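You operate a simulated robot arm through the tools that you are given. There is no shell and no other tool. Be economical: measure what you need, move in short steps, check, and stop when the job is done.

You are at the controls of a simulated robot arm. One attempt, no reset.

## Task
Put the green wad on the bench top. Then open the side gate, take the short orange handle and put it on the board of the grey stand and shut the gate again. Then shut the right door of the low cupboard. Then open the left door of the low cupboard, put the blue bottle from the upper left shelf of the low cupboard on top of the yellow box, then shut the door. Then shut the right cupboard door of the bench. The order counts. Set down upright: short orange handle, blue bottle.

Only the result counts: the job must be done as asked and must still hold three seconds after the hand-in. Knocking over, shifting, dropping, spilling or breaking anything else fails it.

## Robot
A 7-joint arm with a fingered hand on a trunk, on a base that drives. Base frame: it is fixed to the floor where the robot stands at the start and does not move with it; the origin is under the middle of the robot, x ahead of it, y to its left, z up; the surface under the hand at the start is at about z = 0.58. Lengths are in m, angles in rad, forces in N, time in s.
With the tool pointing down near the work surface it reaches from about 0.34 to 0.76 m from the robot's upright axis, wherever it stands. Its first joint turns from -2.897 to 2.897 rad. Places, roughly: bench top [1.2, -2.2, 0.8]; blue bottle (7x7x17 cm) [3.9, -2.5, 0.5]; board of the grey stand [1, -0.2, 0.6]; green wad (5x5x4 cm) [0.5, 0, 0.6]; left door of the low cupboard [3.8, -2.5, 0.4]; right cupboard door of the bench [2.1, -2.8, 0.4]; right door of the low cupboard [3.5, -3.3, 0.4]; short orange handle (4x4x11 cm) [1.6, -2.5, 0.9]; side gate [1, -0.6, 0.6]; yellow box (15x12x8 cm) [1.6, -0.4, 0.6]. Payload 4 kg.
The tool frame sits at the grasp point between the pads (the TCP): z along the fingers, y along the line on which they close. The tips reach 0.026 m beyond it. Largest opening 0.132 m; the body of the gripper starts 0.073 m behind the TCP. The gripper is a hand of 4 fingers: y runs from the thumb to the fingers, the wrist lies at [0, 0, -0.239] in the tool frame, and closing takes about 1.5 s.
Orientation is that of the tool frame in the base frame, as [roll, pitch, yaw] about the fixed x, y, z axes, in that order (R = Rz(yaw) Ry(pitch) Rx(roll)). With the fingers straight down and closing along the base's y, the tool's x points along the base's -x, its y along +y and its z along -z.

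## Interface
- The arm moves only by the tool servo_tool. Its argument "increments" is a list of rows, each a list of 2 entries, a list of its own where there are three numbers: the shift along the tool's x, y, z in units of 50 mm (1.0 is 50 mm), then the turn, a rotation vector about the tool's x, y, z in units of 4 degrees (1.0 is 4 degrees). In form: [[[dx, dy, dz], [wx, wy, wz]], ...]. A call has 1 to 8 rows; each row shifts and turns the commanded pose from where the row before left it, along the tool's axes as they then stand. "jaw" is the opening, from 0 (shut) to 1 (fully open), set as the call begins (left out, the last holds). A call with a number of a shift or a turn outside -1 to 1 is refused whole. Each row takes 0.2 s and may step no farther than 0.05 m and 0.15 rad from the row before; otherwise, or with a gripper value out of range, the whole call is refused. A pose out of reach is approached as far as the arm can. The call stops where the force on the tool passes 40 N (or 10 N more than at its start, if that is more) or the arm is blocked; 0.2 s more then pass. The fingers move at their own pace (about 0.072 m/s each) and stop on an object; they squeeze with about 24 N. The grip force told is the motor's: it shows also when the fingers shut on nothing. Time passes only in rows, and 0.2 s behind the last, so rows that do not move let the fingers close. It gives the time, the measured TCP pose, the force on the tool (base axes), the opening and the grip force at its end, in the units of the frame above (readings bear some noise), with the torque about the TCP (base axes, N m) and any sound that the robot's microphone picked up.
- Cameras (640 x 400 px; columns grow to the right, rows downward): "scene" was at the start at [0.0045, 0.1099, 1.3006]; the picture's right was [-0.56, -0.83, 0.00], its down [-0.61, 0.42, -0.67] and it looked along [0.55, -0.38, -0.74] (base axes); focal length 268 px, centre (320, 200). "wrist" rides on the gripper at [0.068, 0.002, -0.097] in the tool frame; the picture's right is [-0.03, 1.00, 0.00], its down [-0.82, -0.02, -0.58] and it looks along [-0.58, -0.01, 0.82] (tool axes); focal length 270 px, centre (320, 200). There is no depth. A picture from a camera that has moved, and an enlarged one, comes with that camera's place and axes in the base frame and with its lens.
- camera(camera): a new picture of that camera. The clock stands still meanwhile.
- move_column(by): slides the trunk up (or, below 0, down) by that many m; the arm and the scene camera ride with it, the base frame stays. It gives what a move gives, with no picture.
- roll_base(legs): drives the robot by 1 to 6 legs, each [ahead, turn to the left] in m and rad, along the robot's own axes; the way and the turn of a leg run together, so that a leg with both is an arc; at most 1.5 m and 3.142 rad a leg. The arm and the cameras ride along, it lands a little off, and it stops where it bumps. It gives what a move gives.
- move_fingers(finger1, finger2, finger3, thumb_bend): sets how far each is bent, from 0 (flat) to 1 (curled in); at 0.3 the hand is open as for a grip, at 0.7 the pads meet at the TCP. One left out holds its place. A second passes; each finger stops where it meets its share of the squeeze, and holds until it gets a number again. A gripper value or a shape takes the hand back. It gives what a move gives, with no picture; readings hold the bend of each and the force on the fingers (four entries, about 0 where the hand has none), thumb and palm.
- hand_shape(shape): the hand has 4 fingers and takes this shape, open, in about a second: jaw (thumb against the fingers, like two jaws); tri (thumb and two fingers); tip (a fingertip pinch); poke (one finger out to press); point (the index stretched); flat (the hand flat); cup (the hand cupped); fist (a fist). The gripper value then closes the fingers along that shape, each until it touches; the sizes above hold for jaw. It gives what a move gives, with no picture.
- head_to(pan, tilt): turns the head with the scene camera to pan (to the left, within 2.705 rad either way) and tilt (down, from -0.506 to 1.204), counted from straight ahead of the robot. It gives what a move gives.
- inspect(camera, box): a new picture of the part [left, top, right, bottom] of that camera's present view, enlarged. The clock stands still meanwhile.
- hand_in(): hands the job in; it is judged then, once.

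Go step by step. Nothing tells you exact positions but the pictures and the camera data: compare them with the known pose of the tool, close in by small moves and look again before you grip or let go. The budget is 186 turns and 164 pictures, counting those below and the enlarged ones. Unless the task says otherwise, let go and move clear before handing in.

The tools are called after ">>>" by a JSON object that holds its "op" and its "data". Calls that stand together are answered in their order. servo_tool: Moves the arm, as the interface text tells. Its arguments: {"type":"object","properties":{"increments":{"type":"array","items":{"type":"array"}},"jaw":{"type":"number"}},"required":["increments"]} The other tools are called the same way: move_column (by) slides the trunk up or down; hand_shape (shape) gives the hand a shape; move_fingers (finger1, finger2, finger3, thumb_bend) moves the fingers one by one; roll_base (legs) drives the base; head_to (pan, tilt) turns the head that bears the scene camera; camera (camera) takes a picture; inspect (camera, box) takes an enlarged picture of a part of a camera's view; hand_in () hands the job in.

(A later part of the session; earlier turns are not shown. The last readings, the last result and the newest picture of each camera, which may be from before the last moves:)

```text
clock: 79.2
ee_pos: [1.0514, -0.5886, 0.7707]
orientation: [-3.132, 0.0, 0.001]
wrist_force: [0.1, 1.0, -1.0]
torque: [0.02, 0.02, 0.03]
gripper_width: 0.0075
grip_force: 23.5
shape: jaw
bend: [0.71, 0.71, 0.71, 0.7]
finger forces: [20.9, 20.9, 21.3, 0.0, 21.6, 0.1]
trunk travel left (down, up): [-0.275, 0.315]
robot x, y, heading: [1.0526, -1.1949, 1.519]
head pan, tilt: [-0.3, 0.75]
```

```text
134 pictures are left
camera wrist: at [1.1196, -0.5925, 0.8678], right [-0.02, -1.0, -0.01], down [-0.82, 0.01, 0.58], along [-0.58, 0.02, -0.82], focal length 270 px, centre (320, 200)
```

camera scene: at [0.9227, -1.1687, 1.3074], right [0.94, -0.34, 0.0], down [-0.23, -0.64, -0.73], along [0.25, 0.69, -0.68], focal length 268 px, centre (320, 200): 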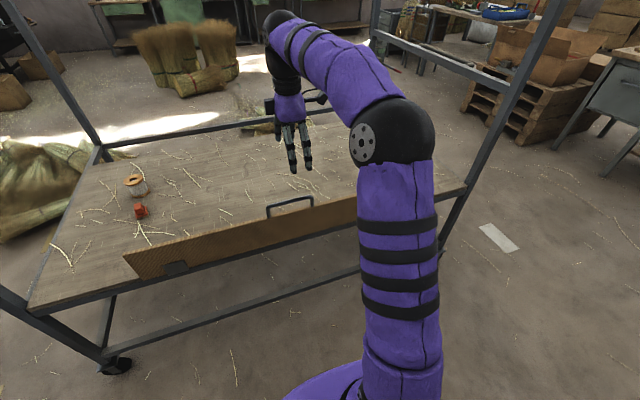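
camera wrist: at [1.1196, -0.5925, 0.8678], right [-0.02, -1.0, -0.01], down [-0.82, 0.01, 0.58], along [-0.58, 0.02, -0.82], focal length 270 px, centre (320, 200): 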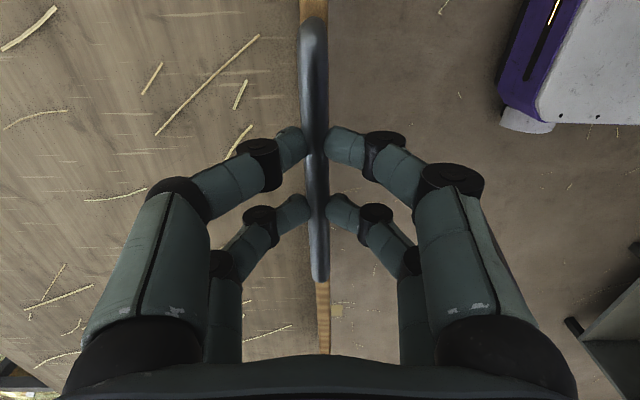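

Gripped. I pull outward a few centimetres and check that the gate follows.

>>> {"op": "servo_tool", "data": {"increments": [[[0, 0.3, 0], [0, 0, 0]], [[0, 0.3, 0], [0, 0, 0]], [[0, 0.3, 0.05], [0, 0, 0]], [[0, 0, 0], [0, 0, 0]]]}}

>>> {"op": "camera", "data": {"camera": "scene"}}

```text
clock: 80.2
ee_pos: [1.0503, -0.6351, 0.7682]
orientation: [-3.132, 0.001, 0.0]
wrist_force: [0.2, 2.2, -11.2]
torque: [0.17, 0.01, -0.01]
gripper_width: 0.0069
grip_force: 24.3
shape: jaw
bend: [0.69, 0.69, 0.72, 0.71]
finger forces: [19.3, 19.3, 21.7, 0.1, 22.0, 0.1]
trunk travel left (down, up): [-0.275, 0.315]
robot x, y, heading: [1.0477, -1.1975, 1.521]
head pan, tilt: [-0.3, 0.75]
```

```text
133 pictures are left
camera scene: at [0.9227, -1.1678, 1.3073], right [0.94, -0.34, 0.0], down [-0.23, -0.64, -0.73], along [0.25, 0.69, -0.68], focal length 268 px, centre (320, 200)
```

scene: 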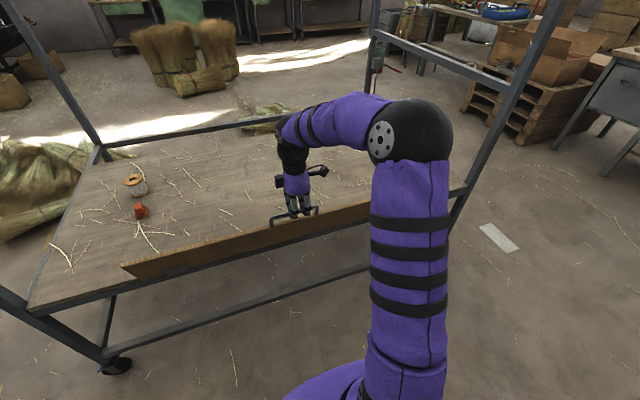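

>>> {"op": "servo_tool", "data": {"increments": [[[0, 0.56, 0.32], [0, 0, 0]], [[0, 0.51, 0.3], [0, 0, 0]], [[0, 0.45, 0.38], [0, 0, 0]], [[0, 0, 0], [0, 0, 0]]]}}

>>> {"op": "servo_tool", "data": {"increments": [[[0, 0.38, 0.45], [0, 0, 0]], [[0, 0.3, 0.51], [0, 0, 0]], [[0, 0, 0], [0, 0, 0]]]}}

>>> {"op": "camera", "data": {"camera": "scene"}}

```text
clock: 81.2
ee_pos: [1.0508, -0.7138, 0.7192]
orientation: [-3.134, -0.001, 0.001]
wrist_force: [4.0, -11.3, 8.7]
torque: [-0.17, -0.09, 0.0]
gripper_width: 0.0081
grip_force: 23.7
shape: jaw
bend: [0.66, 0.66, 0.75, 0.74]
finger forces: [28.5, 28.5, 24.4, 0.1, 25.0, 0.0]
trunk travel left (down, up): [-0.275, 0.315]
robot x, y, heading: [1.0504, -1.1935, 1.517]
head pan, tilt: [-0.3, 0.75]
```

```text
clock: 82.0
ee_pos: [1.0521, -0.7433, 0.6706]
orientation: [-3.13, 0.0, 0.0]
wrist_force: [9.3, -9.7, 1.8]
torque: [-0.05, -0.25, 0.12]
gripper_width: 0.0072
grip_force: 24.1
shape: jaw
bend: [0.64, 0.64, 0.76, 0.75]
finger forces: [29.9, 30.0, 26.7, 0.0, 27.0, 0.0]
trunk travel left (down, up): [-0.275, 0.315]
robot x, y, heading: [1.05, -1.1944, 1.521]
head pan, tilt: [-0.3, 0.75]
```

```text
132 pictures are left
camera scene: at [0.9233, -1.1696, 1.3075], right [0.94, -0.34, 0.0], down [-0.23, -0.64, -0.73], along [0.25, 0.69, -0.68], focal length 268 px, centre (320, 200)
```

scene: 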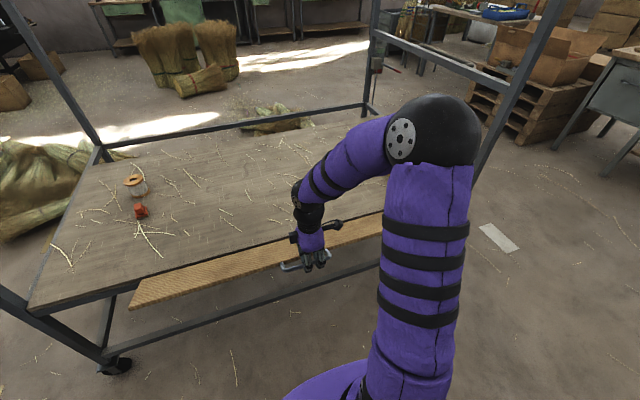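

Working well; the gate is about 65° down. I continue to horizontal.

>>> {"op": "servo_tool", "data": {"increments": [[[0, 0.15, 0.56], [0, 0, 0]], [[0, 0.08, 0.58], [0, 0, 0]], [[0, 0.0, 0.35], [0, 0, 0]], [[0, 0, 0], [0, 0, 0]]]}}

>>> {"op": "camera", "data": {"camera": "scene"}}

```text
clock: 83.0
ee_pos: [1.0526, -0.7556, 0.5966]
orientation: [-3.137, -0.001, 0.002]
wrist_force: [-1.9, -25.5, -2.5]
torque: [-0.29, -0.09, 0.0]
gripper_width: 0.0057
grip_force: 24.5
shape: jaw
bend: [0.62, 0.62, 0.77, 0.77]
finger forces: [33.1, 33.1, 22.9, 0.0, 24.6, 0.0]
trunk travel left (down, up): [-0.275, 0.315]
robot x, y, heading: [1.049, -1.1976, 1.52]
head pan, tilt: [-0.3, 0.75]
```

```text
131 pictures are left
camera scene: at [0.9226, -1.1701, 1.3074], right [0.94, -0.34, 0.0], down [-0.23, -0.64, -0.73], along [0.25, 0.69, -0.68], focal length 268 px, centre (320, 200)
```

scene: 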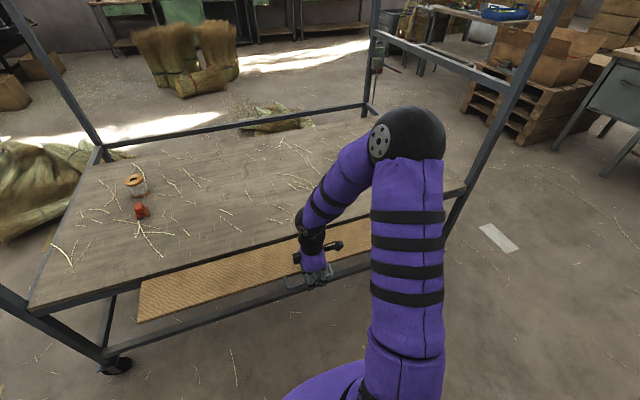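

The gate is horizontal. I open the fingers just a little (one is inside the D) and lift straight out.

>>> {"op": "servo_tool", "data": {"increments": [[[0, 0.1, 0], [0, 0, 0]], [[0, 0, 0], [0, 0, 0]], [[0, 0, 0], [0, 0, 0]], [[0, 0, 0], [0, 0, 0]]], "jaw": 0.25}}

>>> {"op": "camera", "data": {"camera": "wrist"}}

```text
clock: 84.0
ee_pos: [1.052, -0.7588, 0.5996]
orientation: [-3.127, 0.001, -0.001]
wrist_force: [-1.9, -12.4, 21.1]
torque: [0.48, 0.18, 0.02]
gripper_width: 0.0293
grip_force: 0.0
shape: jaw
bend: [0.73, 0.73, 0.76, 0.71]
finger forces: [0.2, 0.1, 16.3, 0.0, 7.7, 0.1]
trunk travel left (down, up): [-0.275, 0.315]
robot x, y, heading: [1.0506, -1.1961, 1.518]
head pan, tilt: [-0.3, 0.75]
```

```text
130 pictures are left
camera wrist: at [1.1207, -0.7625, 0.6954], right [-0.02, -1.0, -0.01], down [-0.82, 0.01, 0.58], along [-0.58, 0.03, -0.82], focal length 270 px, centre (320, 200)
```

wrist: 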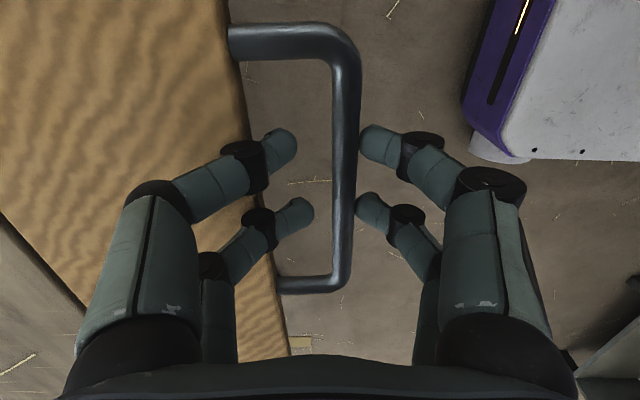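

The bar is off-centre toward the fingers; I centre the hand and lift out.

>>> {"op": "servo_tool", "data": {"increments": [[[0, 0.2, 0], [0, 0, 0]], [[0, 0, 0], [0, 0, 0]]], "jaw": 0.32}}

>>> {"op": "servo_tool", "data": {"increments": [[[0, 0, -0.4], [0, 0, 0]], [[0, 0, -0.4], [0, 0, 0]], [[0, 0, -0.4], [0, 0, 0]], [[0, 0, 0], [0, 0, 0]]]}}

>>> {"op": "camera", "data": {"camera": "wrist"}}

>>> {"op": "camera", "data": {"camera": "scene"}}

```text
clock: 84.6
ee_pos: [1.052, -0.7683, 0.5972]
orientation: [-3.126, 0.002, -0.001]
wrist_force: [0.3, -6.4, 25.5]
torque: [0.93, 0.4, 0.06]
gripper_width: 0.0403
grip_force: 0.1
shape: jaw
bend: [0.73, 0.73, 0.77, 0.7]
finger forces: [0.1, 0.0, 24.2, 0.0, 1.4, 0.0]
trunk travel left (down, up): [-0.275, 0.315]
robot x, y, heading: [1.0496, -1.2005, 1.518]
head pan, tilt: [-0.3, 0.75]
```

```text
clock: 85.6
ee_pos: [1.0519, -0.7701, 0.6551]
orientation: [-3.132, 0.0, 0.0]
wrist_force: [0.7, 0.0, -0.2]
torque: [0.02, 0.01, 0.0]
gripper_width: 0.0421
grip_force: 0.1
shape: jaw
bend: [0.73, 0.73, 0.74, 0.7]
finger forces: [0.0, 0.0, 0.0, 0.0, 0.1, 0.0]
trunk travel left (down, up): [-0.275, 0.315]
robot x, y, heading: [1.0482, -1.1981, 1.519]
head pan, tilt: [-0.3, 0.75]
```

```text
129 pictures are left
camera wrist: at [1.1204, -0.7735, 0.7522], right [-0.02, -1.0, -0.01], down [-0.82, 0.01, 0.58], along [-0.58, 0.02, -0.82], focal length 270 px, centre (320, 200)
```

wrist: 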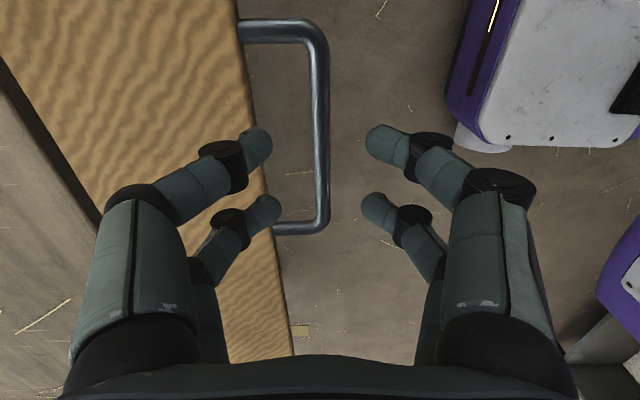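

```text
128 pictures are left
camera scene: at [0.9228, -1.1689, 1.3074], right [0.94, -0.34, 0.0], down [-0.23, -0.64, -0.73], along [0.25, 0.69, -0.68], focal length 268 px, centre (320, 200)
```

scene: 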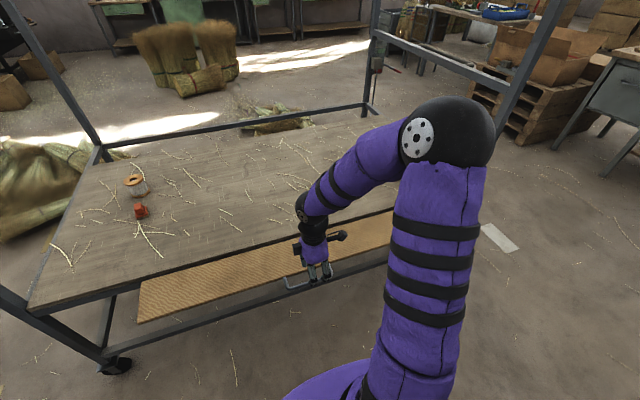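

The gate stays down. I press lightly on the handle with closed fingers to check whether it is at its stop.

>>> {"op": "servo_tool", "data": {"increments": [[[0, 0, -0.3], [0, 0, 0]], [[0, -0.2, 0], [0, 0, 0]], [[0, 0, 0], [0, 0, 0]], [[0, 0, 0], [0, 0, 0]], [[0, 0, 0], [0, 0, 0]]], "jaw": 0}}

>>> {"op": "servo_tool", "data": {"increments": [[[0, 0, 0.4], [0, 0, 0]], [[0, 0, 0.2], [0, 0, 0]], [[0, 0, 0.2], [0, 0, 0]], [[0, 0, 0.2], [0, 0, 0]], [[0, 0, 0.2], [0, 0, 0]], [[0, 0, 0.2], [0, 0, 0]]]}}

>>> {"op": "camera", "data": {"camera": "scene"}}

```text
clock: 86.8
ee_pos: [1.0531, -0.7596, 0.6703]
orientation: [-3.133, 0.001, 0.001]
wrist_force: [0.5, 0.0, 0.2]
torque: [0.0, -0.02, -0.06]
gripper_width: 0.0
grip_force: 24.0
shape: jaw
bend: [0.62, 0.62, 0.62, 0.7]
finger forces: [0.1, 0.0, 0.0, 0.0, 0.0, 0.0]
trunk travel left (down, up): [-0.275, 0.315]
robot x, y, heading: [1.0481, -1.1936, 1.525]
head pan, tilt: [-0.3, 0.75]
```

```text
clock: 88.3
ee_pos: [1.0507, -0.7549, 0.6053]
orientation: [-3.114, 0.0, 0.002]
wrist_force: [-0.2, 5.3, 11.9]
torque: [-0.03, -0.16, 0.07]
gripper_width: 0.0
grip_force: 24.2
shape: jaw
bend: [0.66, 0.65, 0.62, 0.7]
finger forces: [0.0, 0.0, 0.1, 0.1, 0.0, 0.0]
trunk travel left (down, up): [-0.275, 0.315]
robot x, y, heading: [1.0547, -1.1953, 1.519]
head pan, tilt: [-0.3, 0.75]
stopped in row 6: the force on the tool passed its limit at 42 N (the readings are from after the stop); the commanded pose is now the measured one
```

```text
127 pictures are left
camera scene: at [0.9228, -1.1692, 1.3074], right [0.94, -0.34, 0.0], down [-0.23, -0.64, -0.73], along [0.25, 0.69, -0.68], focal length 268 px, centre (320, 200)
```

scene: 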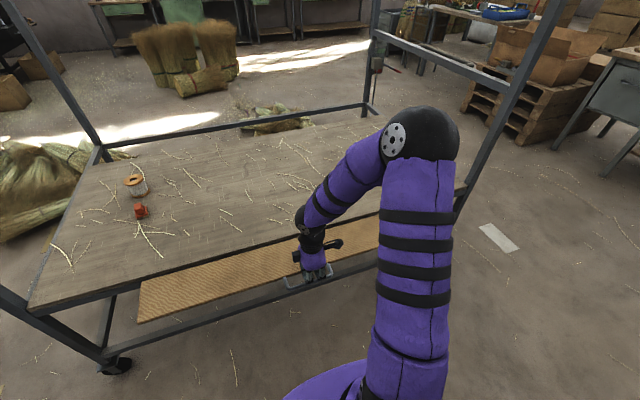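

The gate is at its stop, fully open. I lift the arm, turn toward +x, and look down the aisle.

>>> {"op": "servo_tool", "data": {"increments": [[[0, 0, -1], [0, 0, 0]], [[0, 0, -1], [0, 0, 0]], [[0, 0, -1], [0, 0, 0]], [[0, 0, -1], [0, 0, 0]], [[0, 0, -1], [0, 0, 0]], [[0, 0, -1], [0, 0, 0]], [[0, 0, -1], [0, 0, 0]], [[0, 0, 0], [0, 0, 0]]], "jaw": 0.5}}

>>> {"op": "roll_base", "data": {"legs": [[0, -1.52]]}}

>>> {"op": "head_to", "data": {"pan": -0.2, "tilt": 0.5}}

>>> {"op": "camera", "data": {"camera": "scene"}}

```text
clock: 90.1
ee_pos: [1.05, -0.7625, 0.9538]
orientation: [-3.12, 0.001, 0.002]
wrist_force: [-0.4, 0.5, 0.0]
torque: [-0.01, -0.01, -0.01]
gripper_width: 0.0656
grip_force: 0.0
shape: jaw
bend: [0.73, 0.73, 0.73, 0.7]
finger forces: [0.1, 0.0, 0.0, 0.1, 0.0, 0.1]
trunk travel left (down, up): [-0.275, 0.315]
robot x, y, heading: [1.0485, -1.1967, 1.518]
head pan, tilt: [-0.3, 0.75]
```

```text
clock: 94.6
ee_pos: [1.4852, -1.1766, 0.9529]
orientation: [-3.121, 0.0, -1.523]
wrist_force: [-0.1, 0.1, -0.5]
torque: [-0.02, -0.01, -0.02]
gripper_width: 0.0657
grip_force: 0.1
shape: jaw
bend: [0.73, 0.73, 0.73, 0.7]
finger forces: [0.1, 0.1, 0.1, 0.0, 0.0, 0.1]
trunk travel left (down, up): [-0.275, 0.315]
robot x, y, heading: [1.0528, -1.1955, -0.009]
head pan, tilt: [-0.3, 0.75]
```

```text
clock: 95.4
ee_pos: [1.4837, -1.1758, 0.9538]
orientation: [-3.12, 0.0, -1.525]
wrist_force: [0.1, 0.1, 0.4]
torque: [-0.01, -0.01, 0.02]
gripper_width: 0.0658
grip_force: 0.0
shape: jaw
bend: [0.73, 0.73, 0.73, 0.7]
finger forces: [0.0, 0.0, 0.0, 0.1, 0.1, 0.1]
trunk travel left (down, up): [-0.275, 0.315]
robot x, y, heading: [1.0505, -1.195, -0.002]
head pan, tilt: [-0.201, 0.499]
```

```text
126 pictures are left
camera scene: at [1.0802, -1.0599, 1.3294], right [-0.21, -0.98, 0.0], down [-0.47, 0.1, -0.88], along [0.86, -0.18, -0.48], focal length 268 px, centre (320, 200)
```

scene: 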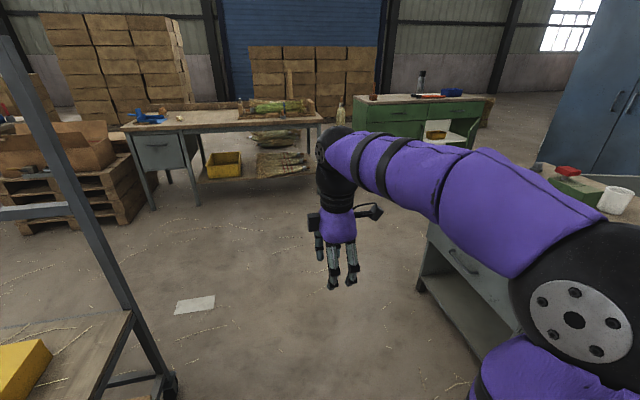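

>>> {"op": "roll_base", "data": {"legs": [[1.4, 0], [0.25, 0], [0, -1.57]]}}

>>> {"op": "head_to", "data": {"pan": 0.0, "tilt": 0.5}}

>>> {"op": "camera", "data": {"camera": "scene"}}

>>> {"op": "head_to", "data": {"pan": 0.7, "tilt": 0.5}}

>>> {"op": "camera", "data": {"camera": "scene"}}

```text
clock: 108.2
ee_pos: [2.736, -1.6583, 0.9546]
orientation: [-3.121, 0.001, -3.131]
wrist_force: [-0.7, 0.6, 0.0]
torque: [-0.05, 0.01, 0.0]
gripper_width: 0.0654
grip_force: 0.1
shape: jaw
bend: [0.73, 0.73, 0.73, 0.7]
finger forces: [0.0, 0.0, 0.1, 0.0, 0.0, 0.0]
trunk travel left (down, up): [-0.275, 0.315]
robot x, y, heading: [2.7324, -1.2221, -1.613]
head pan, tilt: [-0.201, 0.499]
```

```text
clock: 108.9
ee_pos: [2.7358, -1.6592, 0.9539]
orientation: [-3.12, 0.001, -3.131]
wrist_force: [0.2, 0.3, -0.3]
torque: [0.0, 0.02, -0.04]
gripper_width: 0.0655
grip_force: 0.1
shape: jaw
bend: [0.73, 0.73, 0.73, 0.7]
finger forces: [0.1, 0.0, 0.0, 0.0, 0.1, 0.0]
trunk travel left (down, up): [-0.275, 0.315]
robot x, y, heading: [2.7303, -1.2227, -1.611]
head pan, tilt: [0.0, 0.499]
```

```text
125 pictures are left
camera scene: at [2.882, -1.2597, 1.3294], right [-1.0, 0.04, 0.0], down [0.02, 0.48, -0.88], along [-0.04, -0.88, -0.48], focal length 268 px, centre (320, 200)
```

scene: 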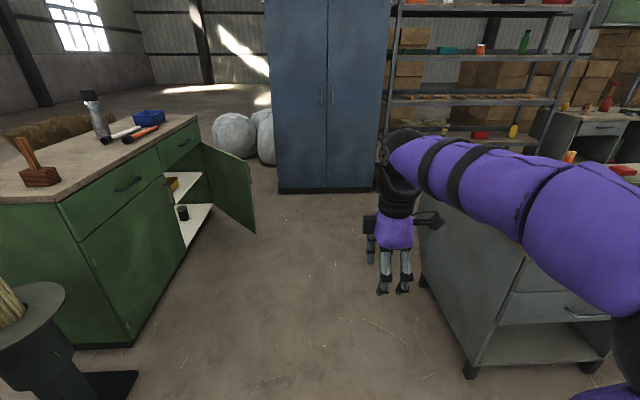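

```text
clock: 110.0
ee_pos: [2.7343, -1.6579, 0.9531]
orientation: [-3.122, 0.0, -3.13]
wrist_force: [-0.4, -0.1, 0.9]
torque: [0.01, -0.01, 0.02]
gripper_width: 0.0656
grip_force: 0.0
shape: jaw
bend: [0.73, 0.73, 0.73, 0.7]
finger forces: [0.0, 0.0, 0.0, 0.0, 0.0, 0.0]
trunk travel left (down, up): [-0.275, 0.315]
robot x, y, heading: [2.7331, -1.2227, -1.61]
head pan, tilt: [0.7, 0.499]
```

```text
124 pictures are left
camera scene: at [2.9414, -1.241, 1.3294], right [-0.79, -0.61, 0.0], down [-0.29, 0.38, -0.88], along [0.54, -0.7, -0.48], focal length 268 px, centre (320, 200)
```

scene: 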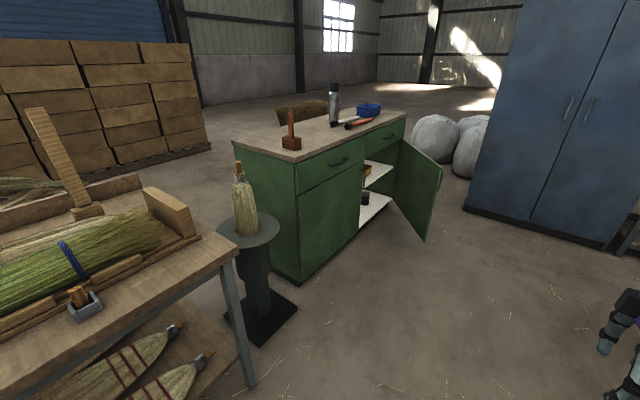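

The path behind the bench looks free. I drive down to its back corner and look at the open bench door.

>>> {"op": "roll_base", "data": {"legs": [[1.5, 0], [0.55, 0]]}}

>>> {"op": "head_to", "data": {"pan": -1.3, "tilt": 0.6}}

>>> {"op": "camera", "data": {"camera": "scene"}}

>>> {"op": "head_to", "data": {"pan": 1.3, "tilt": 0.6}}

>>> {"op": "camera", "data": {"camera": "scene"}}

```text
clock: 120.2
ee_pos: [2.6492, -3.7052, 0.954]
orientation: [-3.12, 0.0, -3.126]
wrist_force: [20.3, 24.0, 1.2]
torque: [-0.84, 0.64, 1.47]
gripper_width: 0.0605
grip_force: 0.0
shape: jaw
bend: [0.73, 0.73, 0.73, 0.7]
finger forces: [0.0, 0.0, 31.6, 0.0, 0.0, 0.0]
trunk travel left (down, up): [-0.275, 0.315]
robot x, y, heading: [2.6387, -3.2738, -1.614]
head pan, tilt: [0.7, 0.499]
```

```text
clock: 122.2
ee_pos: [2.6499, -3.7069, 0.9551]
orientation: [-3.122, 0.002, -3.127]
wrist_force: [22.8, 17.4, -4.3]
torque: [-0.32, 0.77, 1.52]
gripper_width: 0.0616
grip_force: 0.1
shape: jaw
bend: [0.73, 0.73, 0.73, 0.7]
finger forces: [0.0, 0.1, 29.1, 0.0, 0.0, 0.0]
trunk travel left (down, up): [-0.275, 0.315]
robot x, y, heading: [2.6425, -3.2719, -1.62]
head pan, tilt: [-1.3, 0.6]
```

```text
123 pictures are left
camera scene: at [2.7123, -3.2381, 1.3202], right [-0.23, 0.97, 0.0], down [0.55, 0.13, -0.83], along [-0.81, -0.19, -0.56], focal length 268 px, centre (320, 200)
```

scene: 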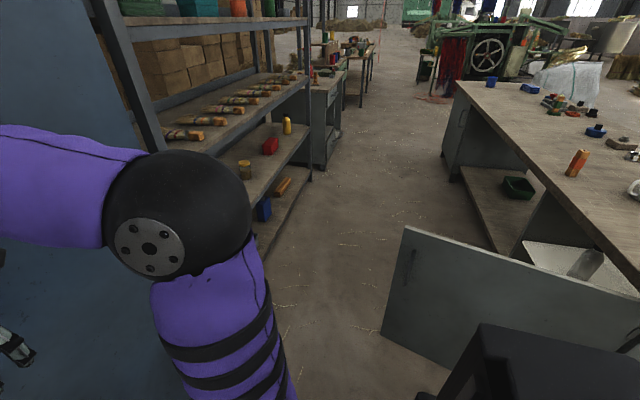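

```text
clock: 124.5
ee_pos: [2.6494, -3.7074, 0.9557]
orientation: [-3.123, 0.004, -3.126]
wrist_force: [22.8, 17.8, -2.7]
torque: [-0.42, 0.77, 1.5]
gripper_width: 0.0615
grip_force: 0.1
shape: jaw
bend: [0.73, 0.73, 0.73, 0.7]
finger forces: [0.1, 0.0, 29.0, 0.1, 0.0, 0.0]
trunk travel left (down, up): [-0.275, 0.315]
robot x, y, heading: [2.6448, -3.2764, -1.615]
head pan, tilt: [1.3, 0.6]
```

```text
122 pictures are left
camera scene: at [2.8825, -3.2458, 1.3198], right [-0.31, -0.95, 0.0], down [-0.54, 0.17, -0.82], along [0.78, -0.26, -0.57], focal length 268 px, centre (320, 200)
```

scene: 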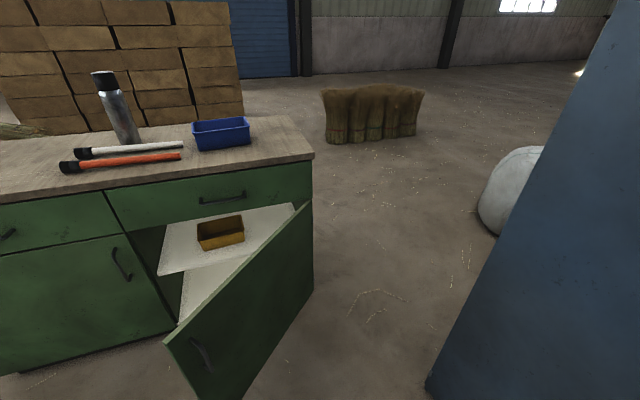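

The hand touched the blue cabinet ahead; I back off at once and measure my own base's rear extent.

>>> {"op": "roll_base", "data": {"legs": [[-0.2, 0]]}}

>>> {"op": "head_to", "data": {"pan": 2.6, "tilt": 1.2}}

>>> {"op": "camera", "data": {"camera": "scene"}}

>>> {"op": "head_to", "data": {"pan": 0, "tilt": 0.7}}

>>> {"op": "camera", "data": {"camera": "scene"}}

```text
clock: 126.1
ee_pos: [2.6541, -3.5086, 0.9531]
orientation: [-3.123, 0.002, -3.131]
wrist_force: [0.1, 0.8, -0.6]
torque: [-0.09, 0.02, -0.02]
gripper_width: 0.0658
grip_force: 0.1
shape: jaw
bend: [0.73, 0.73, 0.73, 0.7]
finger forces: [0.1, 0.0, 0.0, 0.0, 0.0, 0.0]
trunk travel left (down, up): [-0.275, 0.315]
robot x, y, heading: [2.651, -3.0742, -1.619]
head pan, tilt: [1.3, 0.6]
```

```text
clock: 127.5
ee_pos: [2.6542, -3.5084, 0.9537]
orientation: [-3.123, 0.002, -3.13]
wrist_force: [-0.6, 0.2, -0.1]
torque: [0.01, 0.0, -0.02]
gripper_width: 0.0656
grip_force: 0.1
shape: jaw
bend: [0.73, 0.73, 0.73, 0.7]
finger forces: [0.0, 0.0, 0.1, 0.0, 0.0, 0.1]
trunk travel left (down, up): [-0.275, 0.315]
robot x, y, heading: [2.6463, -3.0728, -1.622]
head pan, tilt: [2.601, 1.201]
```

```text
121 pictures are left
camera scene: at [2.8369, -2.9747, 1.2758], right [0.83, -0.56, 0.0], down [-0.52, -0.77, -0.36], along [0.2, 0.3, -0.93], focal length 268 px, centre (320, 200)
```

scene: 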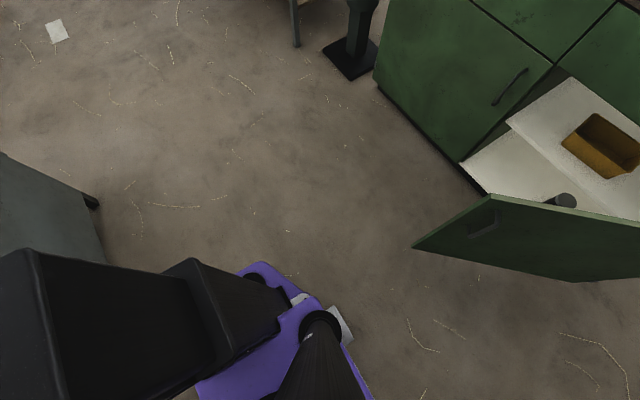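

```text
clock: 129.9
ee_pos: [2.6535, -3.5088, 0.9548]
orientation: [-3.124, 0.003, -3.131]
wrist_force: [-0.2, -0.5, -0.1]
torque: [-0.01, -0.01, -0.01]
gripper_width: 0.066
grip_force: 0.0
shape: jaw
bend: [0.73, 0.73, 0.73, 0.7]
finger forces: [0.0, 0.1, 0.0, 0.1, 0.1, 0.1]
trunk travel left (down, up): [-0.275, 0.315]
robot x, y, heading: [2.6514, -3.0737, -1.622]
head pan, tilt: [0.0, 0.7]
```

```text
120 pictures are left
camera scene: at [2.8013, -3.1057, 1.3117], right [-1.0, 0.05, 0.0], down [0.03, 0.64, -0.76], along [-0.04, -0.76, -0.64], focal length 268 px, centre (320, 200)
```

scene: 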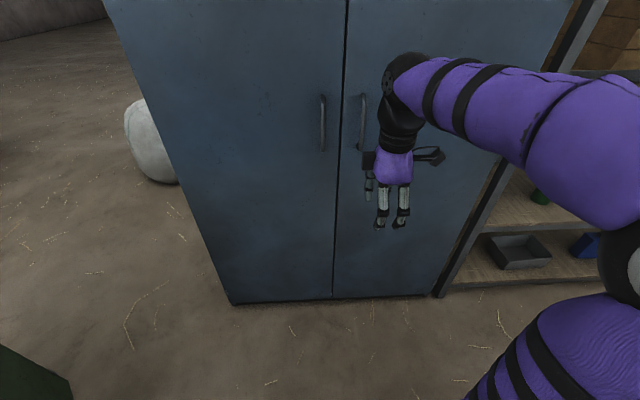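

My base reaches about 0.38 m back and 0.22 m to each side, so it can pass between the open bench door's edge (1.93, -3.12) and the shelves (y ≈ -3.84). I go there in steps.

>>> {"op": "roll_base", "data": {"legs": [[0, -1.02], [0.74, 0]]}}

>>> {"op": "head_to", "data": {"pan": -1.0, "tilt": 0.9}}

>>> {"op": "camera", "data": {"camera": "scene"}}

>>> {"op": "head_to", "data": {"pan": 0.5, "tilt": 0.9}}

>>> {"op": "camera", "data": {"camera": "scene"}}

```text
clock: 136.8
ee_pos: [1.6233, -3.6561, 0.9535]
orientation: [-3.122, 0.0, 2.123]
wrist_force: [0.6, -0.6, -0.7]
torque: [0.03, 0.02, 0.01]
gripper_width: 0.066
grip_force: 0.0
shape: jaw
bend: [0.73, 0.73, 0.73, 0.7]
finger forces: [0.0, 0.0, 0.0, 0.0, 0.0, 0.0]
trunk travel left (down, up): [-0.275, 0.315]
robot x, y, heading: [1.9952, -3.4288, -2.65]
head pan, tilt: [0.0, 0.7]
```

```text
clock: 138.1
ee_pos: [1.624, -3.6554, 0.9545]
orientation: [-3.121, 0.0, 2.122]
wrist_force: [0.7, -0.2, 0.0]
torque: [-0.01, 0.02, -0.02]
gripper_width: 0.0658
grip_force: 0.1
shape: jaw
bend: [0.73, 0.73, 0.73, 0.7]
finger forces: [0.1, 0.1, 0.0, 0.1, 0.0, 0.1]
trunk travel left (down, up): [-0.275, 0.315]
robot x, y, heading: [1.9948, -3.428, -2.649]
head pan, tilt: [-1.0, 0.901]
```

```text
119 pictures are left
camera scene: at [2.0516, -3.4962, 1.2956], right [0.49, 0.87, 0.0], down [0.68, -0.38, -0.62], along [-0.54, 0.3, -0.78], focal length 268 px, centre (320, 200)
```

scene: 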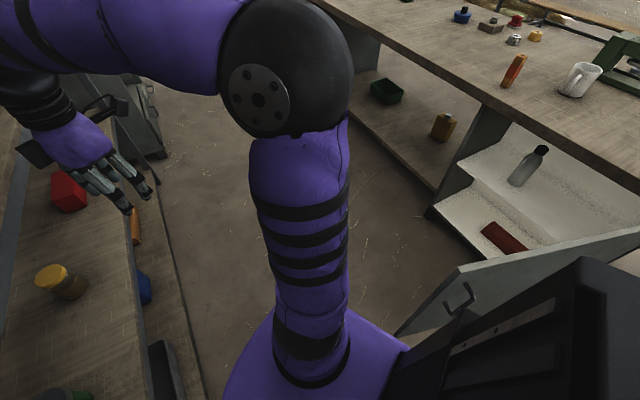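

```text
clock: 139.7
ee_pos: [1.6247, -3.6549, 0.9546]
orientation: [-3.122, 0.002, 2.122]
wrist_force: [-0.4, -0.9, 0.5]
torque: [0.02, 0.03, 0.01]
gripper_width: 0.0657
grip_force: 0.1
shape: jaw
bend: [0.73, 0.73, 0.73, 0.7]
finger forces: [0.0, 0.0, 0.0, 0.0, 0.1, 0.1]
trunk travel left (down, up): [-0.275, 0.315]
robot x, y, heading: [1.9955, -3.4253, -2.654]
head pan, tilt: [0.499, 0.901]
```

```text
118 pictures are left
camera scene: at [2.076, -3.5961, 1.2955], right [-0.84, 0.55, 0.0], down [0.43, 0.65, -0.62], along [-0.34, -0.52, -0.78], focal length 268 px, centre (320, 200)
```

scene: 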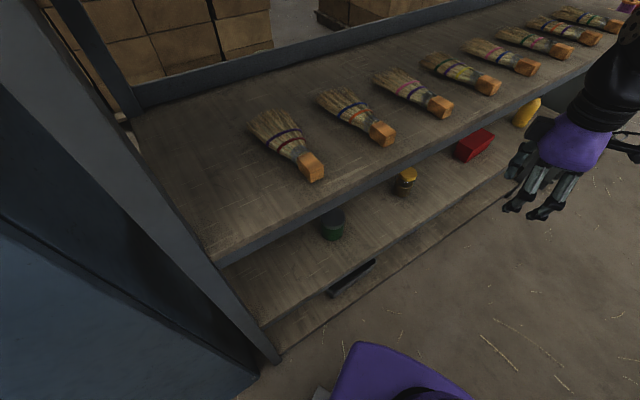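

Clearances hold. I straighten and drive the arc into place beside the bench's back edge.

>>> {"op": "roll_base", "data": {"legs": [[0, -0.49], [0.77, -0.9]]}}

>>> {"op": "head_to", "data": {"pan": -1.0, "tilt": 0.6}}

>>> {"op": "camera", "data": {"camera": "scene"}}

```text
clock: 145.3
ee_pos: [1.0416, -2.7793, 0.9543]
orientation: [-3.123, 0.003, 0.726]
wrist_force: [0.3, -0.6, 0.5]
torque: [0.01, 0.04, -0.03]
gripper_width: 0.066
grip_force: 0.1
shape: jaw
bend: [0.73, 0.73, 0.73, 0.7]
finger forces: [0.0, 0.1, 0.1, 0.1, 0.0, 0.1]
trunk travel left (down, up): [-0.275, 0.315]
robot x, y, heading: [1.3264, -3.1038, 2.24]
head pan, tilt: [0.499, 0.901]
cut short: leg 2
```

```text
clock: 146.9
ee_pos: [1.0422, -2.7787, 0.9544]
orientation: [-3.122, 0.0, 0.726]
wrist_force: [-0.1, 0.1, 0.5]
torque: [0.0, 0.03, 0.01]
gripper_width: 0.0657
grip_force: 0.1
shape: jaw
bend: [0.73, 0.73, 0.73, 0.7]
finger forces: [0.0, 0.0, 0.0, 0.0, 0.1, 0.0]
trunk travel left (down, up): [-0.275, 0.315]
robot x, y, heading: [1.3284, -3.1084, 2.241]
head pan, tilt: [-1.0, 0.6]
```

```text
117 pictures are left
camera scene: at [1.2736, -3.1608, 1.3203], right [0.95, -0.32, 0.0], down [-0.18, -0.53, -0.82], along [0.27, 0.78, -0.57], focal length 268 px, centre (320, 200)
```

scene: 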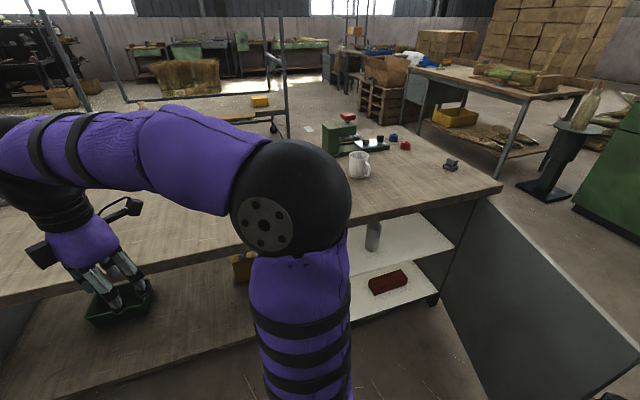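

I turn to face the handle directly and look at it.

>>> {"op": "roll_base", "data": {"legs": [[0, -1.0]]}}

>>> {"op": "head_to", "data": {"pan": -0.2, "tilt": 0.8}}

>>> {"op": "camera", "data": {"camera": "scene"}}

>>> {"op": "camera", "data": {"camera": "wrist"}}

```text
clock: 150.2
ee_pos: [1.4508, -2.6893, 0.9542]
orientation: [-3.123, 0.003, -0.282]
wrist_force: [-0.1, 0.7, 0.4]
torque: [-0.01, 0.0, 0.01]
gripper_width: 0.0658
grip_force: 0.1
shape: jaw
bend: [0.73, 0.73, 0.73, 0.7]
finger forces: [0.1, 0.0, 0.0, 0.1, 0.0, 0.0]
trunk travel left (down, up): [-0.275, 0.315]
robot x, y, heading: [1.3307, -3.1079, 1.23]
head pan, tilt: [-1.0, 0.6]
```

```text
clock: 151.3
ee_pos: [1.4492, -2.6886, 0.9535]
orientation: [-3.123, 0.003, -0.28]
wrist_force: [-0.1, 0.3, -0.3]
torque: [0.01, 0.02, -0.02]
gripper_width: 0.0657
grip_force: 0.0
shape: jaw
bend: [0.73, 0.73, 0.73, 0.7]
finger forces: [0.0, 0.1, 0.1, 0.1, 0.0, 0.0]
trunk travel left (down, up): [-0.275, 0.315]
robot x, y, heading: [1.3295, -3.1041, 1.231]
head pan, tilt: [-0.201, 0.799]
```

```text
116 pictures are left
camera scene: at [1.205, -3.039, 1.3035], right [0.86, -0.51, 0.0], down [-0.37, -0.61, -0.7], along [0.36, 0.6, -0.72], focal length 268 px, centre (320, 200)
```

scene: 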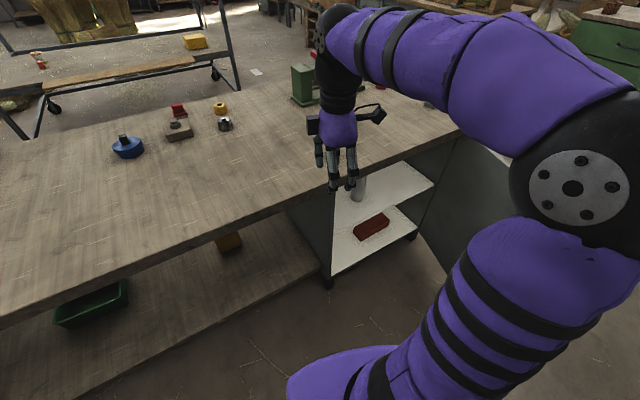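

```text
115 pictures are left
camera wrist: at [1.5147, -2.7113, 1.0507], right [-0.3, -0.95, -0.02], down [-0.78, 0.24, 0.58], along [-0.55, 0.19, -0.81], focal length 270 px, centre (320, 200)
```

wrist: 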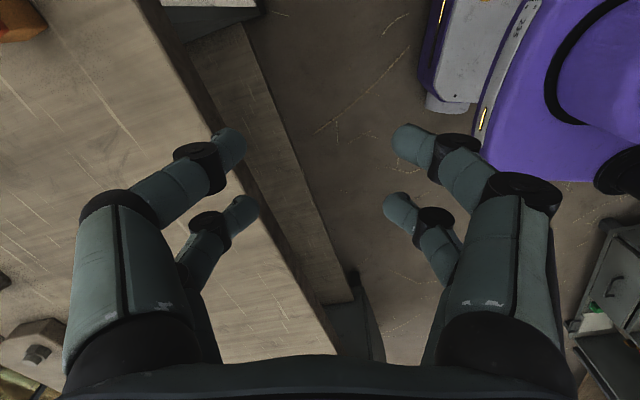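

The handle stands near (1.59, -2.49) with the white mug behind it. I raise the trunk and move the hand above the handle.

>>> {"op": "move_column", "data": {"by": 0.1}}

>>> {"op": "servo_tool", "data": {"increments": [[[0.3, -0.8, 0], [0, 0, 0]], [[0.3, -0.8, 0], [0, 0, 0]], [[0.3, -0.8, 0], [0, 0, 0]], [[0.3, -0.8, 0], [0, 0, 0]], [[0.3, -0.7, 0], [0, 0, 0]], [[0, 0, 0], [0, 0, 0]]], "jaw": 0.8}}

>>> {"op": "camera", "data": {"camera": "wrist"}}

>>> {"op": "camera", "data": {"camera": "scene"}}

```text
clock: 152.6
ee_pos: [1.4492, -2.6877, 1.0532]
orientation: [-3.123, 0.0, -0.28]
wrist_force: [0.1, 0.4, 0.5]
torque: [0.0, 0.02, 0.01]
gripper_width: 0.0658
grip_force: 0.1
shape: jaw
bend: [0.73, 0.73, 0.73, 0.7]
finger forces: [0.1, 0.0, 0.0, 0.0, 0.0, 0.0]
trunk travel left (down, up): [-0.375, 0.215]
robot x, y, heading: [1.3279, -3.1059, 1.23]
head pan, tilt: [-0.201, 0.799]
```

```text
clock: 154.0
ee_pos: [1.5762, -2.521, 1.0574]
orientation: [-3.124, 0.001, -0.279]
wrist_force: [0.2, -0.6, 1.1]
torque: [-0.02, 0.01, -0.04]
gripper_width: 0.1054
grip_force: 0.1
shape: jaw
bend: [0.59, 0.59, 0.59, 0.45]
finger forces: [0.1, 0.1, 0.0, 0.1, 0.1, 0.0]
trunk travel left (down, up): [-0.375, 0.215]
robot x, y, heading: [1.3284, -3.1046, 1.23]
head pan, tilt: [-0.201, 0.799]
```

```text
114 pictures are left
camera wrist: at [1.6408, -2.543, 1.1553], right [-0.3, -0.95, -0.02], down [-0.78, 0.24, 0.58], along [-0.55, 0.19, -0.82], focal length 270 px, centre (320, 200)
```

wrist: 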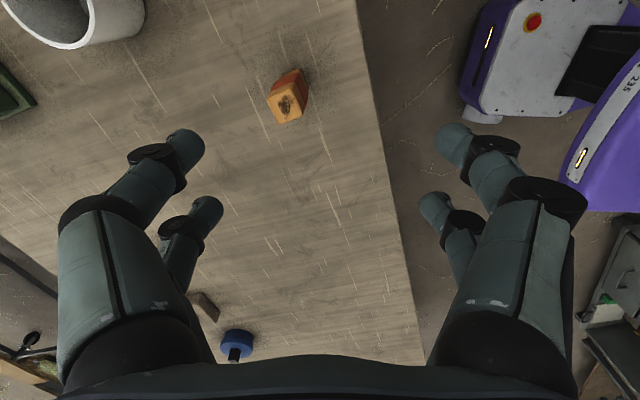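

```text
113 pictures are left
camera scene: at [1.2051, -3.0384, 1.4034], right [0.86, -0.51, 0.0], down [-0.37, -0.62, -0.7], along [0.36, 0.6, -0.72], focal length 268 px, centre (320, 200)
```

scene: 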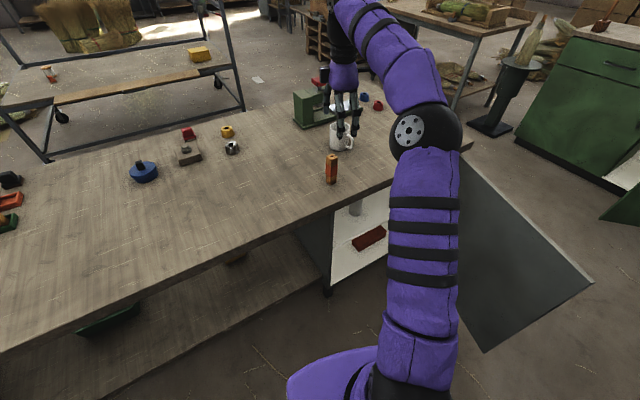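

The handle's faces are aligned with the base axes, centre about (1.581, -2.489). I turn the hand 16° to match, centre, and partly descend.

>>> {"op": "servo_tool", "data": {"increments": [[[0, 0, 0], [0, 0, -1]], [[0, 0, 0], [0, 0, -1]], [[0, 0, 0], [0, 0, -1]], [[0, 0, 0], [0, 0, -1]], [[0.1, -0.62, 0], [0, 0, 0]], [[0, 0, 0.9], [0, 0, 0]], [[0, 0, 0.8], [0, 0, 0]], [[0, 0, 0], [0, 0, 0]]]}}

>>> {"op": "camera", "data": {"camera": "wrist"}}

>>> {"op": "inspect", "data": {"camera": "scene", "box": [270, 90, 430, 190]}}

```text
clock: 155.8
ee_pos: [1.5626, -2.5117, 0.9536]
orientation: [-3.123, -0.001, -0.002]
wrist_force: [0.3, 0.1, 1.1]
torque: [0.02, 0.04, 0.0]
gripper_width: 0.1054
grip_force: 0.1
shape: jaw
bend: [0.59, 0.59, 0.59, 0.45]
finger forces: [0.0, 0.0, 0.1, 0.0, 0.0, 0.0]
out of reach, approached as far as the arm can: row 4, 5
trunk travel left (down, up): [-0.375, 0.215]
robot x, y, heading: [1.3275, -3.1033, 1.233]
head pan, tilt: [-0.201, 0.799]
```

```text
112 pictures are left
camera wrist: at [1.6294, -2.516, 1.0505], right [-0.03, -1.0, -0.02], down [-0.82, 0.01, 0.58], along [-0.58, 0.03, -0.82], focal length 270 px, centre (320, 200)
```

wrist: 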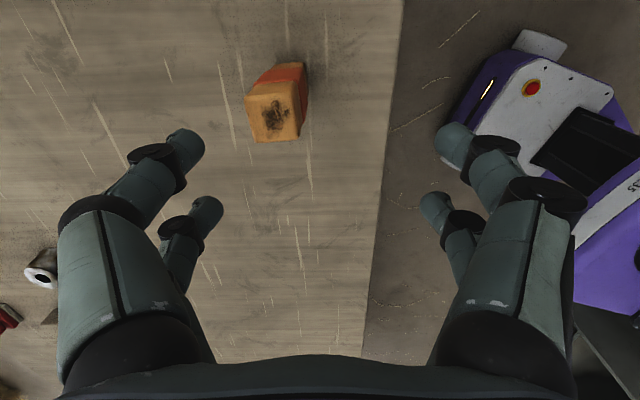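

```text
4.00 times, centred on (350, 140) of scene
camera zoom: at [1.2051, -3.0389, 1.4035], right [0.86, -0.51, 0.0], down [-0.37, -0.62, -0.7], along [0.36, 0.6, -0.72], focal length 1073 px, centre (200, 440)
```

zoom: 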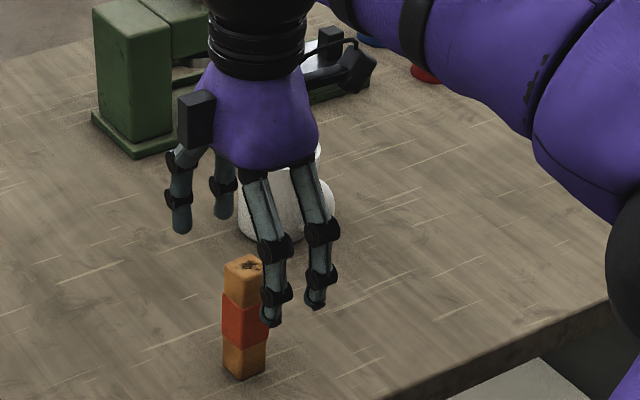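

>>> {"op": "servo_tool", "data": {"increments": [[[0.42, -0.48, 0], [0, 0, 0]], [[0, 0, 0], [0, 0, 0]]]}}

>>> {"op": "camera", "data": {"camera": "wrist"}}

```text
clock: 156.4
ee_pos: [1.5843, -2.4866, 0.9531]
orientation: [-3.124, -0.003, -0.003]
wrist_force: [1.0, 0.1, 0.2]
torque: [-0.02, 0.01, 0.05]
gripper_width: 0.1056
grip_force: 0.1
shape: jaw
bend: [0.59, 0.59, 0.59, 0.45]
finger forces: [0.1, 0.0, 0.0, 0.0, 0.1, 0.1]
trunk travel left (down, up): [-0.375, 0.215]
robot x, y, heading: [1.3269, -3.1053, 1.235]
head pan, tilt: [-0.201, 0.799]
```

```text
110 pictures are left
camera wrist: at [1.6515, -2.4912, 1.0506], right [-0.03, -1.0, -0.02], down [-0.82, 0.01, 0.58], along [-0.58, 0.03, -0.82], focal length 270 px, centre (320, 200)
```

wrist: 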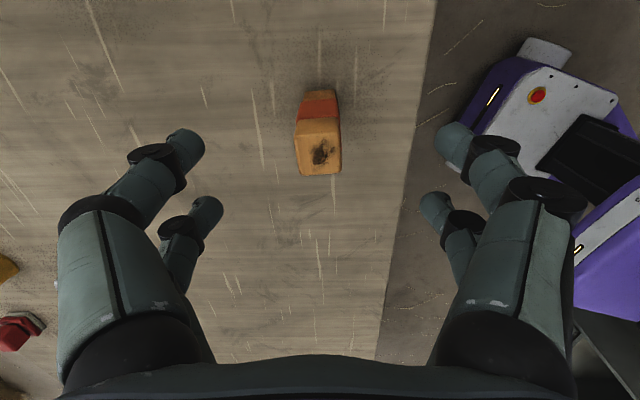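

Centred. I descend and grip the handle.

>>> {"op": "servo_tool", "data": {"increments": [[[0.06, 0, 0.9], [0, 0, 0]], [[0, 0, 0.85], [0, 0, 0]], [[0, 0, 0], [0, 0, 0]]]}}

>>> {"op": "servo_tool", "data": {"increments": [[[0, 0, 0], [0, 0, 0]], [[0, 0, 0], [0, 0, 0]], [[0, 0, 0], [0, 0, 0]], [[0, 0, 0], [0, 0, 0]], [[0, 0, 0], [0, 0, 0]], [[0, 0, 0], [0, 0, 0]], [[0, 0, 0], [0, 0, 0]]], "jaw": 0}}

>>> {"op": "camera", "data": {"camera": "wrist"}}

>>> {"op": "inspect", "data": {"camera": "scene", "box": [270, 90, 430, 190]}}

```text
clock: 157.2
ee_pos: [1.5866, -2.4846, 0.8686]
orientation: [-3.125, 0.001, -0.001]
wrist_force: [0.2, 0.1, 0.6]
torque: [0.02, 0.02, -0.03]
gripper_width: 0.1055
grip_force: 0.1
shape: jaw
bend: [0.59, 0.59, 0.59, 0.45]
finger forces: [0.0, 0.0, 0.0, 0.0, 0.0, 0.0]
trunk travel left (down, up): [-0.375, 0.215]
robot x, y, heading: [1.3262, -3.103, 1.232]
head pan, tilt: [-0.201, 0.799]
```

```text
clock: 158.8
ee_pos: [1.5875, -2.4863, 0.8688]
orientation: [-3.123, -0.004, -0.004]
wrist_force: [0.3, 0.5, -0.3]
torque: [0.0, 0.02, -0.02]
gripper_width: 0.0002
grip_force: 24.1
shape: jaw
bend: [0.6, 0.73, 0.73, 0.7]
finger forces: [0.0, 18.6, 18.2, 0.0, 0.1, 0.0]
trunk travel left (down, up): [-0.375, 0.215]
robot x, y, heading: [1.3256, -3.1029, 1.236]
head pan, tilt: [-0.201, 0.799]
```

```text
109 pictures are left
camera wrist: at [1.6549, -2.4899, 0.9654], right [-0.03, -1.0, -0.02], down [-0.82, 0.01, 0.58], along [-0.57, 0.03, -0.82], focal length 270 px, centre (320, 200)
```

wrist: 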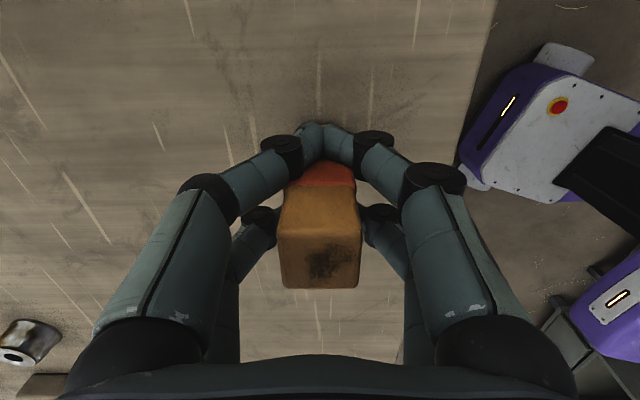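

```text
4.00 times, centred on (350, 140) of scene
camera zoom: at [1.205, -3.0389, 1.4034], right [0.86, -0.51, 0.0], down [-0.37, -0.62, -0.7], along [0.36, 0.6, -0.72], focal length 1073 px, centre (200, 440)
```

zoom: 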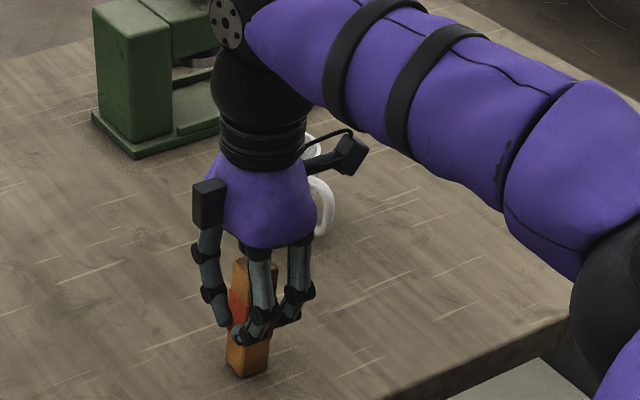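

The grip looks off: the front digits closed in front of the handle. I reopen gently and re-examine.

>>> {"op": "servo_tool", "data": {"increments": [[[0, 0, 0], [0, 0, 0]], [[0, 0, 0], [0, 0, 0]], [[0, 0, 0], [0, 0, 0]], [[0, 0, 0], [0, 0, 0]], [[0, 0, 0], [0, 0, 0]], [[0, 0, 0], [0, 0, 0]]], "jaw": 0.9}}

>>> {"op": "camera", "data": {"camera": "wrist"}}

>>> {"op": "inspect", "data": {"camera": "scene", "box": [270, 100, 410, 190]}}

```text
clock: 160.2
ee_pos: [1.5871, -2.4845, 0.8686]
orientation: [-3.123, -0.004, -0.001]
wrist_force: [0.6, 0.0, -0.4]
torque: [0.0, 0.0, 0.04]
gripper_width: 0.1187
grip_force: 0.0
shape: jaw
bend: [0.48, 0.48, 0.48, 0.33]
finger forces: [0.1, 0.0, 0.1, 0.1, 0.1, 0.0]
trunk travel left (down, up): [-0.375, 0.215]
robot x, y, heading: [1.3307, -3.1064, 1.234]
head pan, tilt: [-0.201, 0.799]
```

```text
107 pictures are left
camera wrist: at [1.6549, -2.4899, 0.9654], right [-0.03, -1.0, -0.02], down [-0.82, 0.01, 0.58], along [-0.57, 0.03, -0.82], focal length 270 px, centre (320, 200)
```

wrist: 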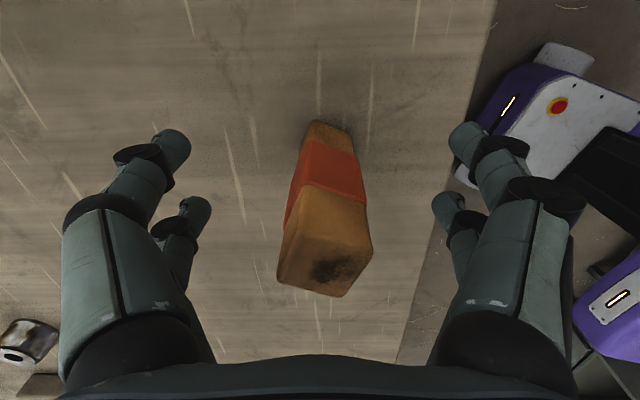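

```text
4.44 times, centred on (340, 145) of scene
camera zoom: at [1.205, -3.0389, 1.4035], right [0.86, -0.51, 0.0], down [-0.37, -0.62, -0.7], along [0.36, 0.6, -0.72], focal length 1192 px, centre (231, 444)
```

zoom: 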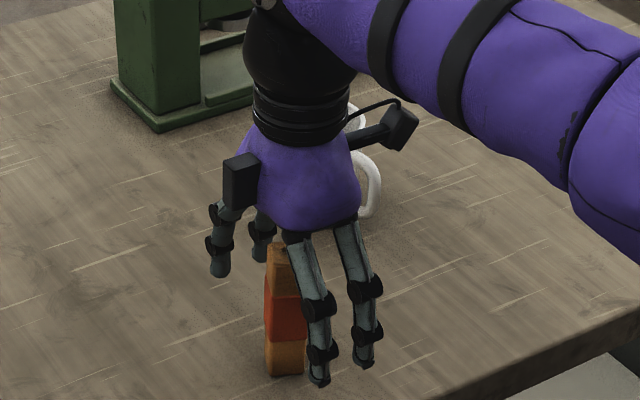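

>>> {"op": "inspect", "data": {"camera": "wrist", "box": [240, 100, 400, 310]}}

```text
1.90 times, centred on (320, 205) of wrist
camera zoom: at [1.6549, -2.4899, 0.9654], right [-0.03, -1.0, -0.02], down [-0.82, 0.01, 0.58], along [-0.57, 0.03, -0.82], focal length 515 px, centre (320, 190)
```

zoom: 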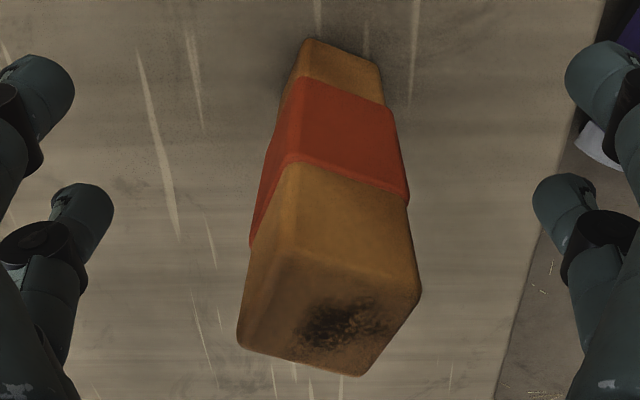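

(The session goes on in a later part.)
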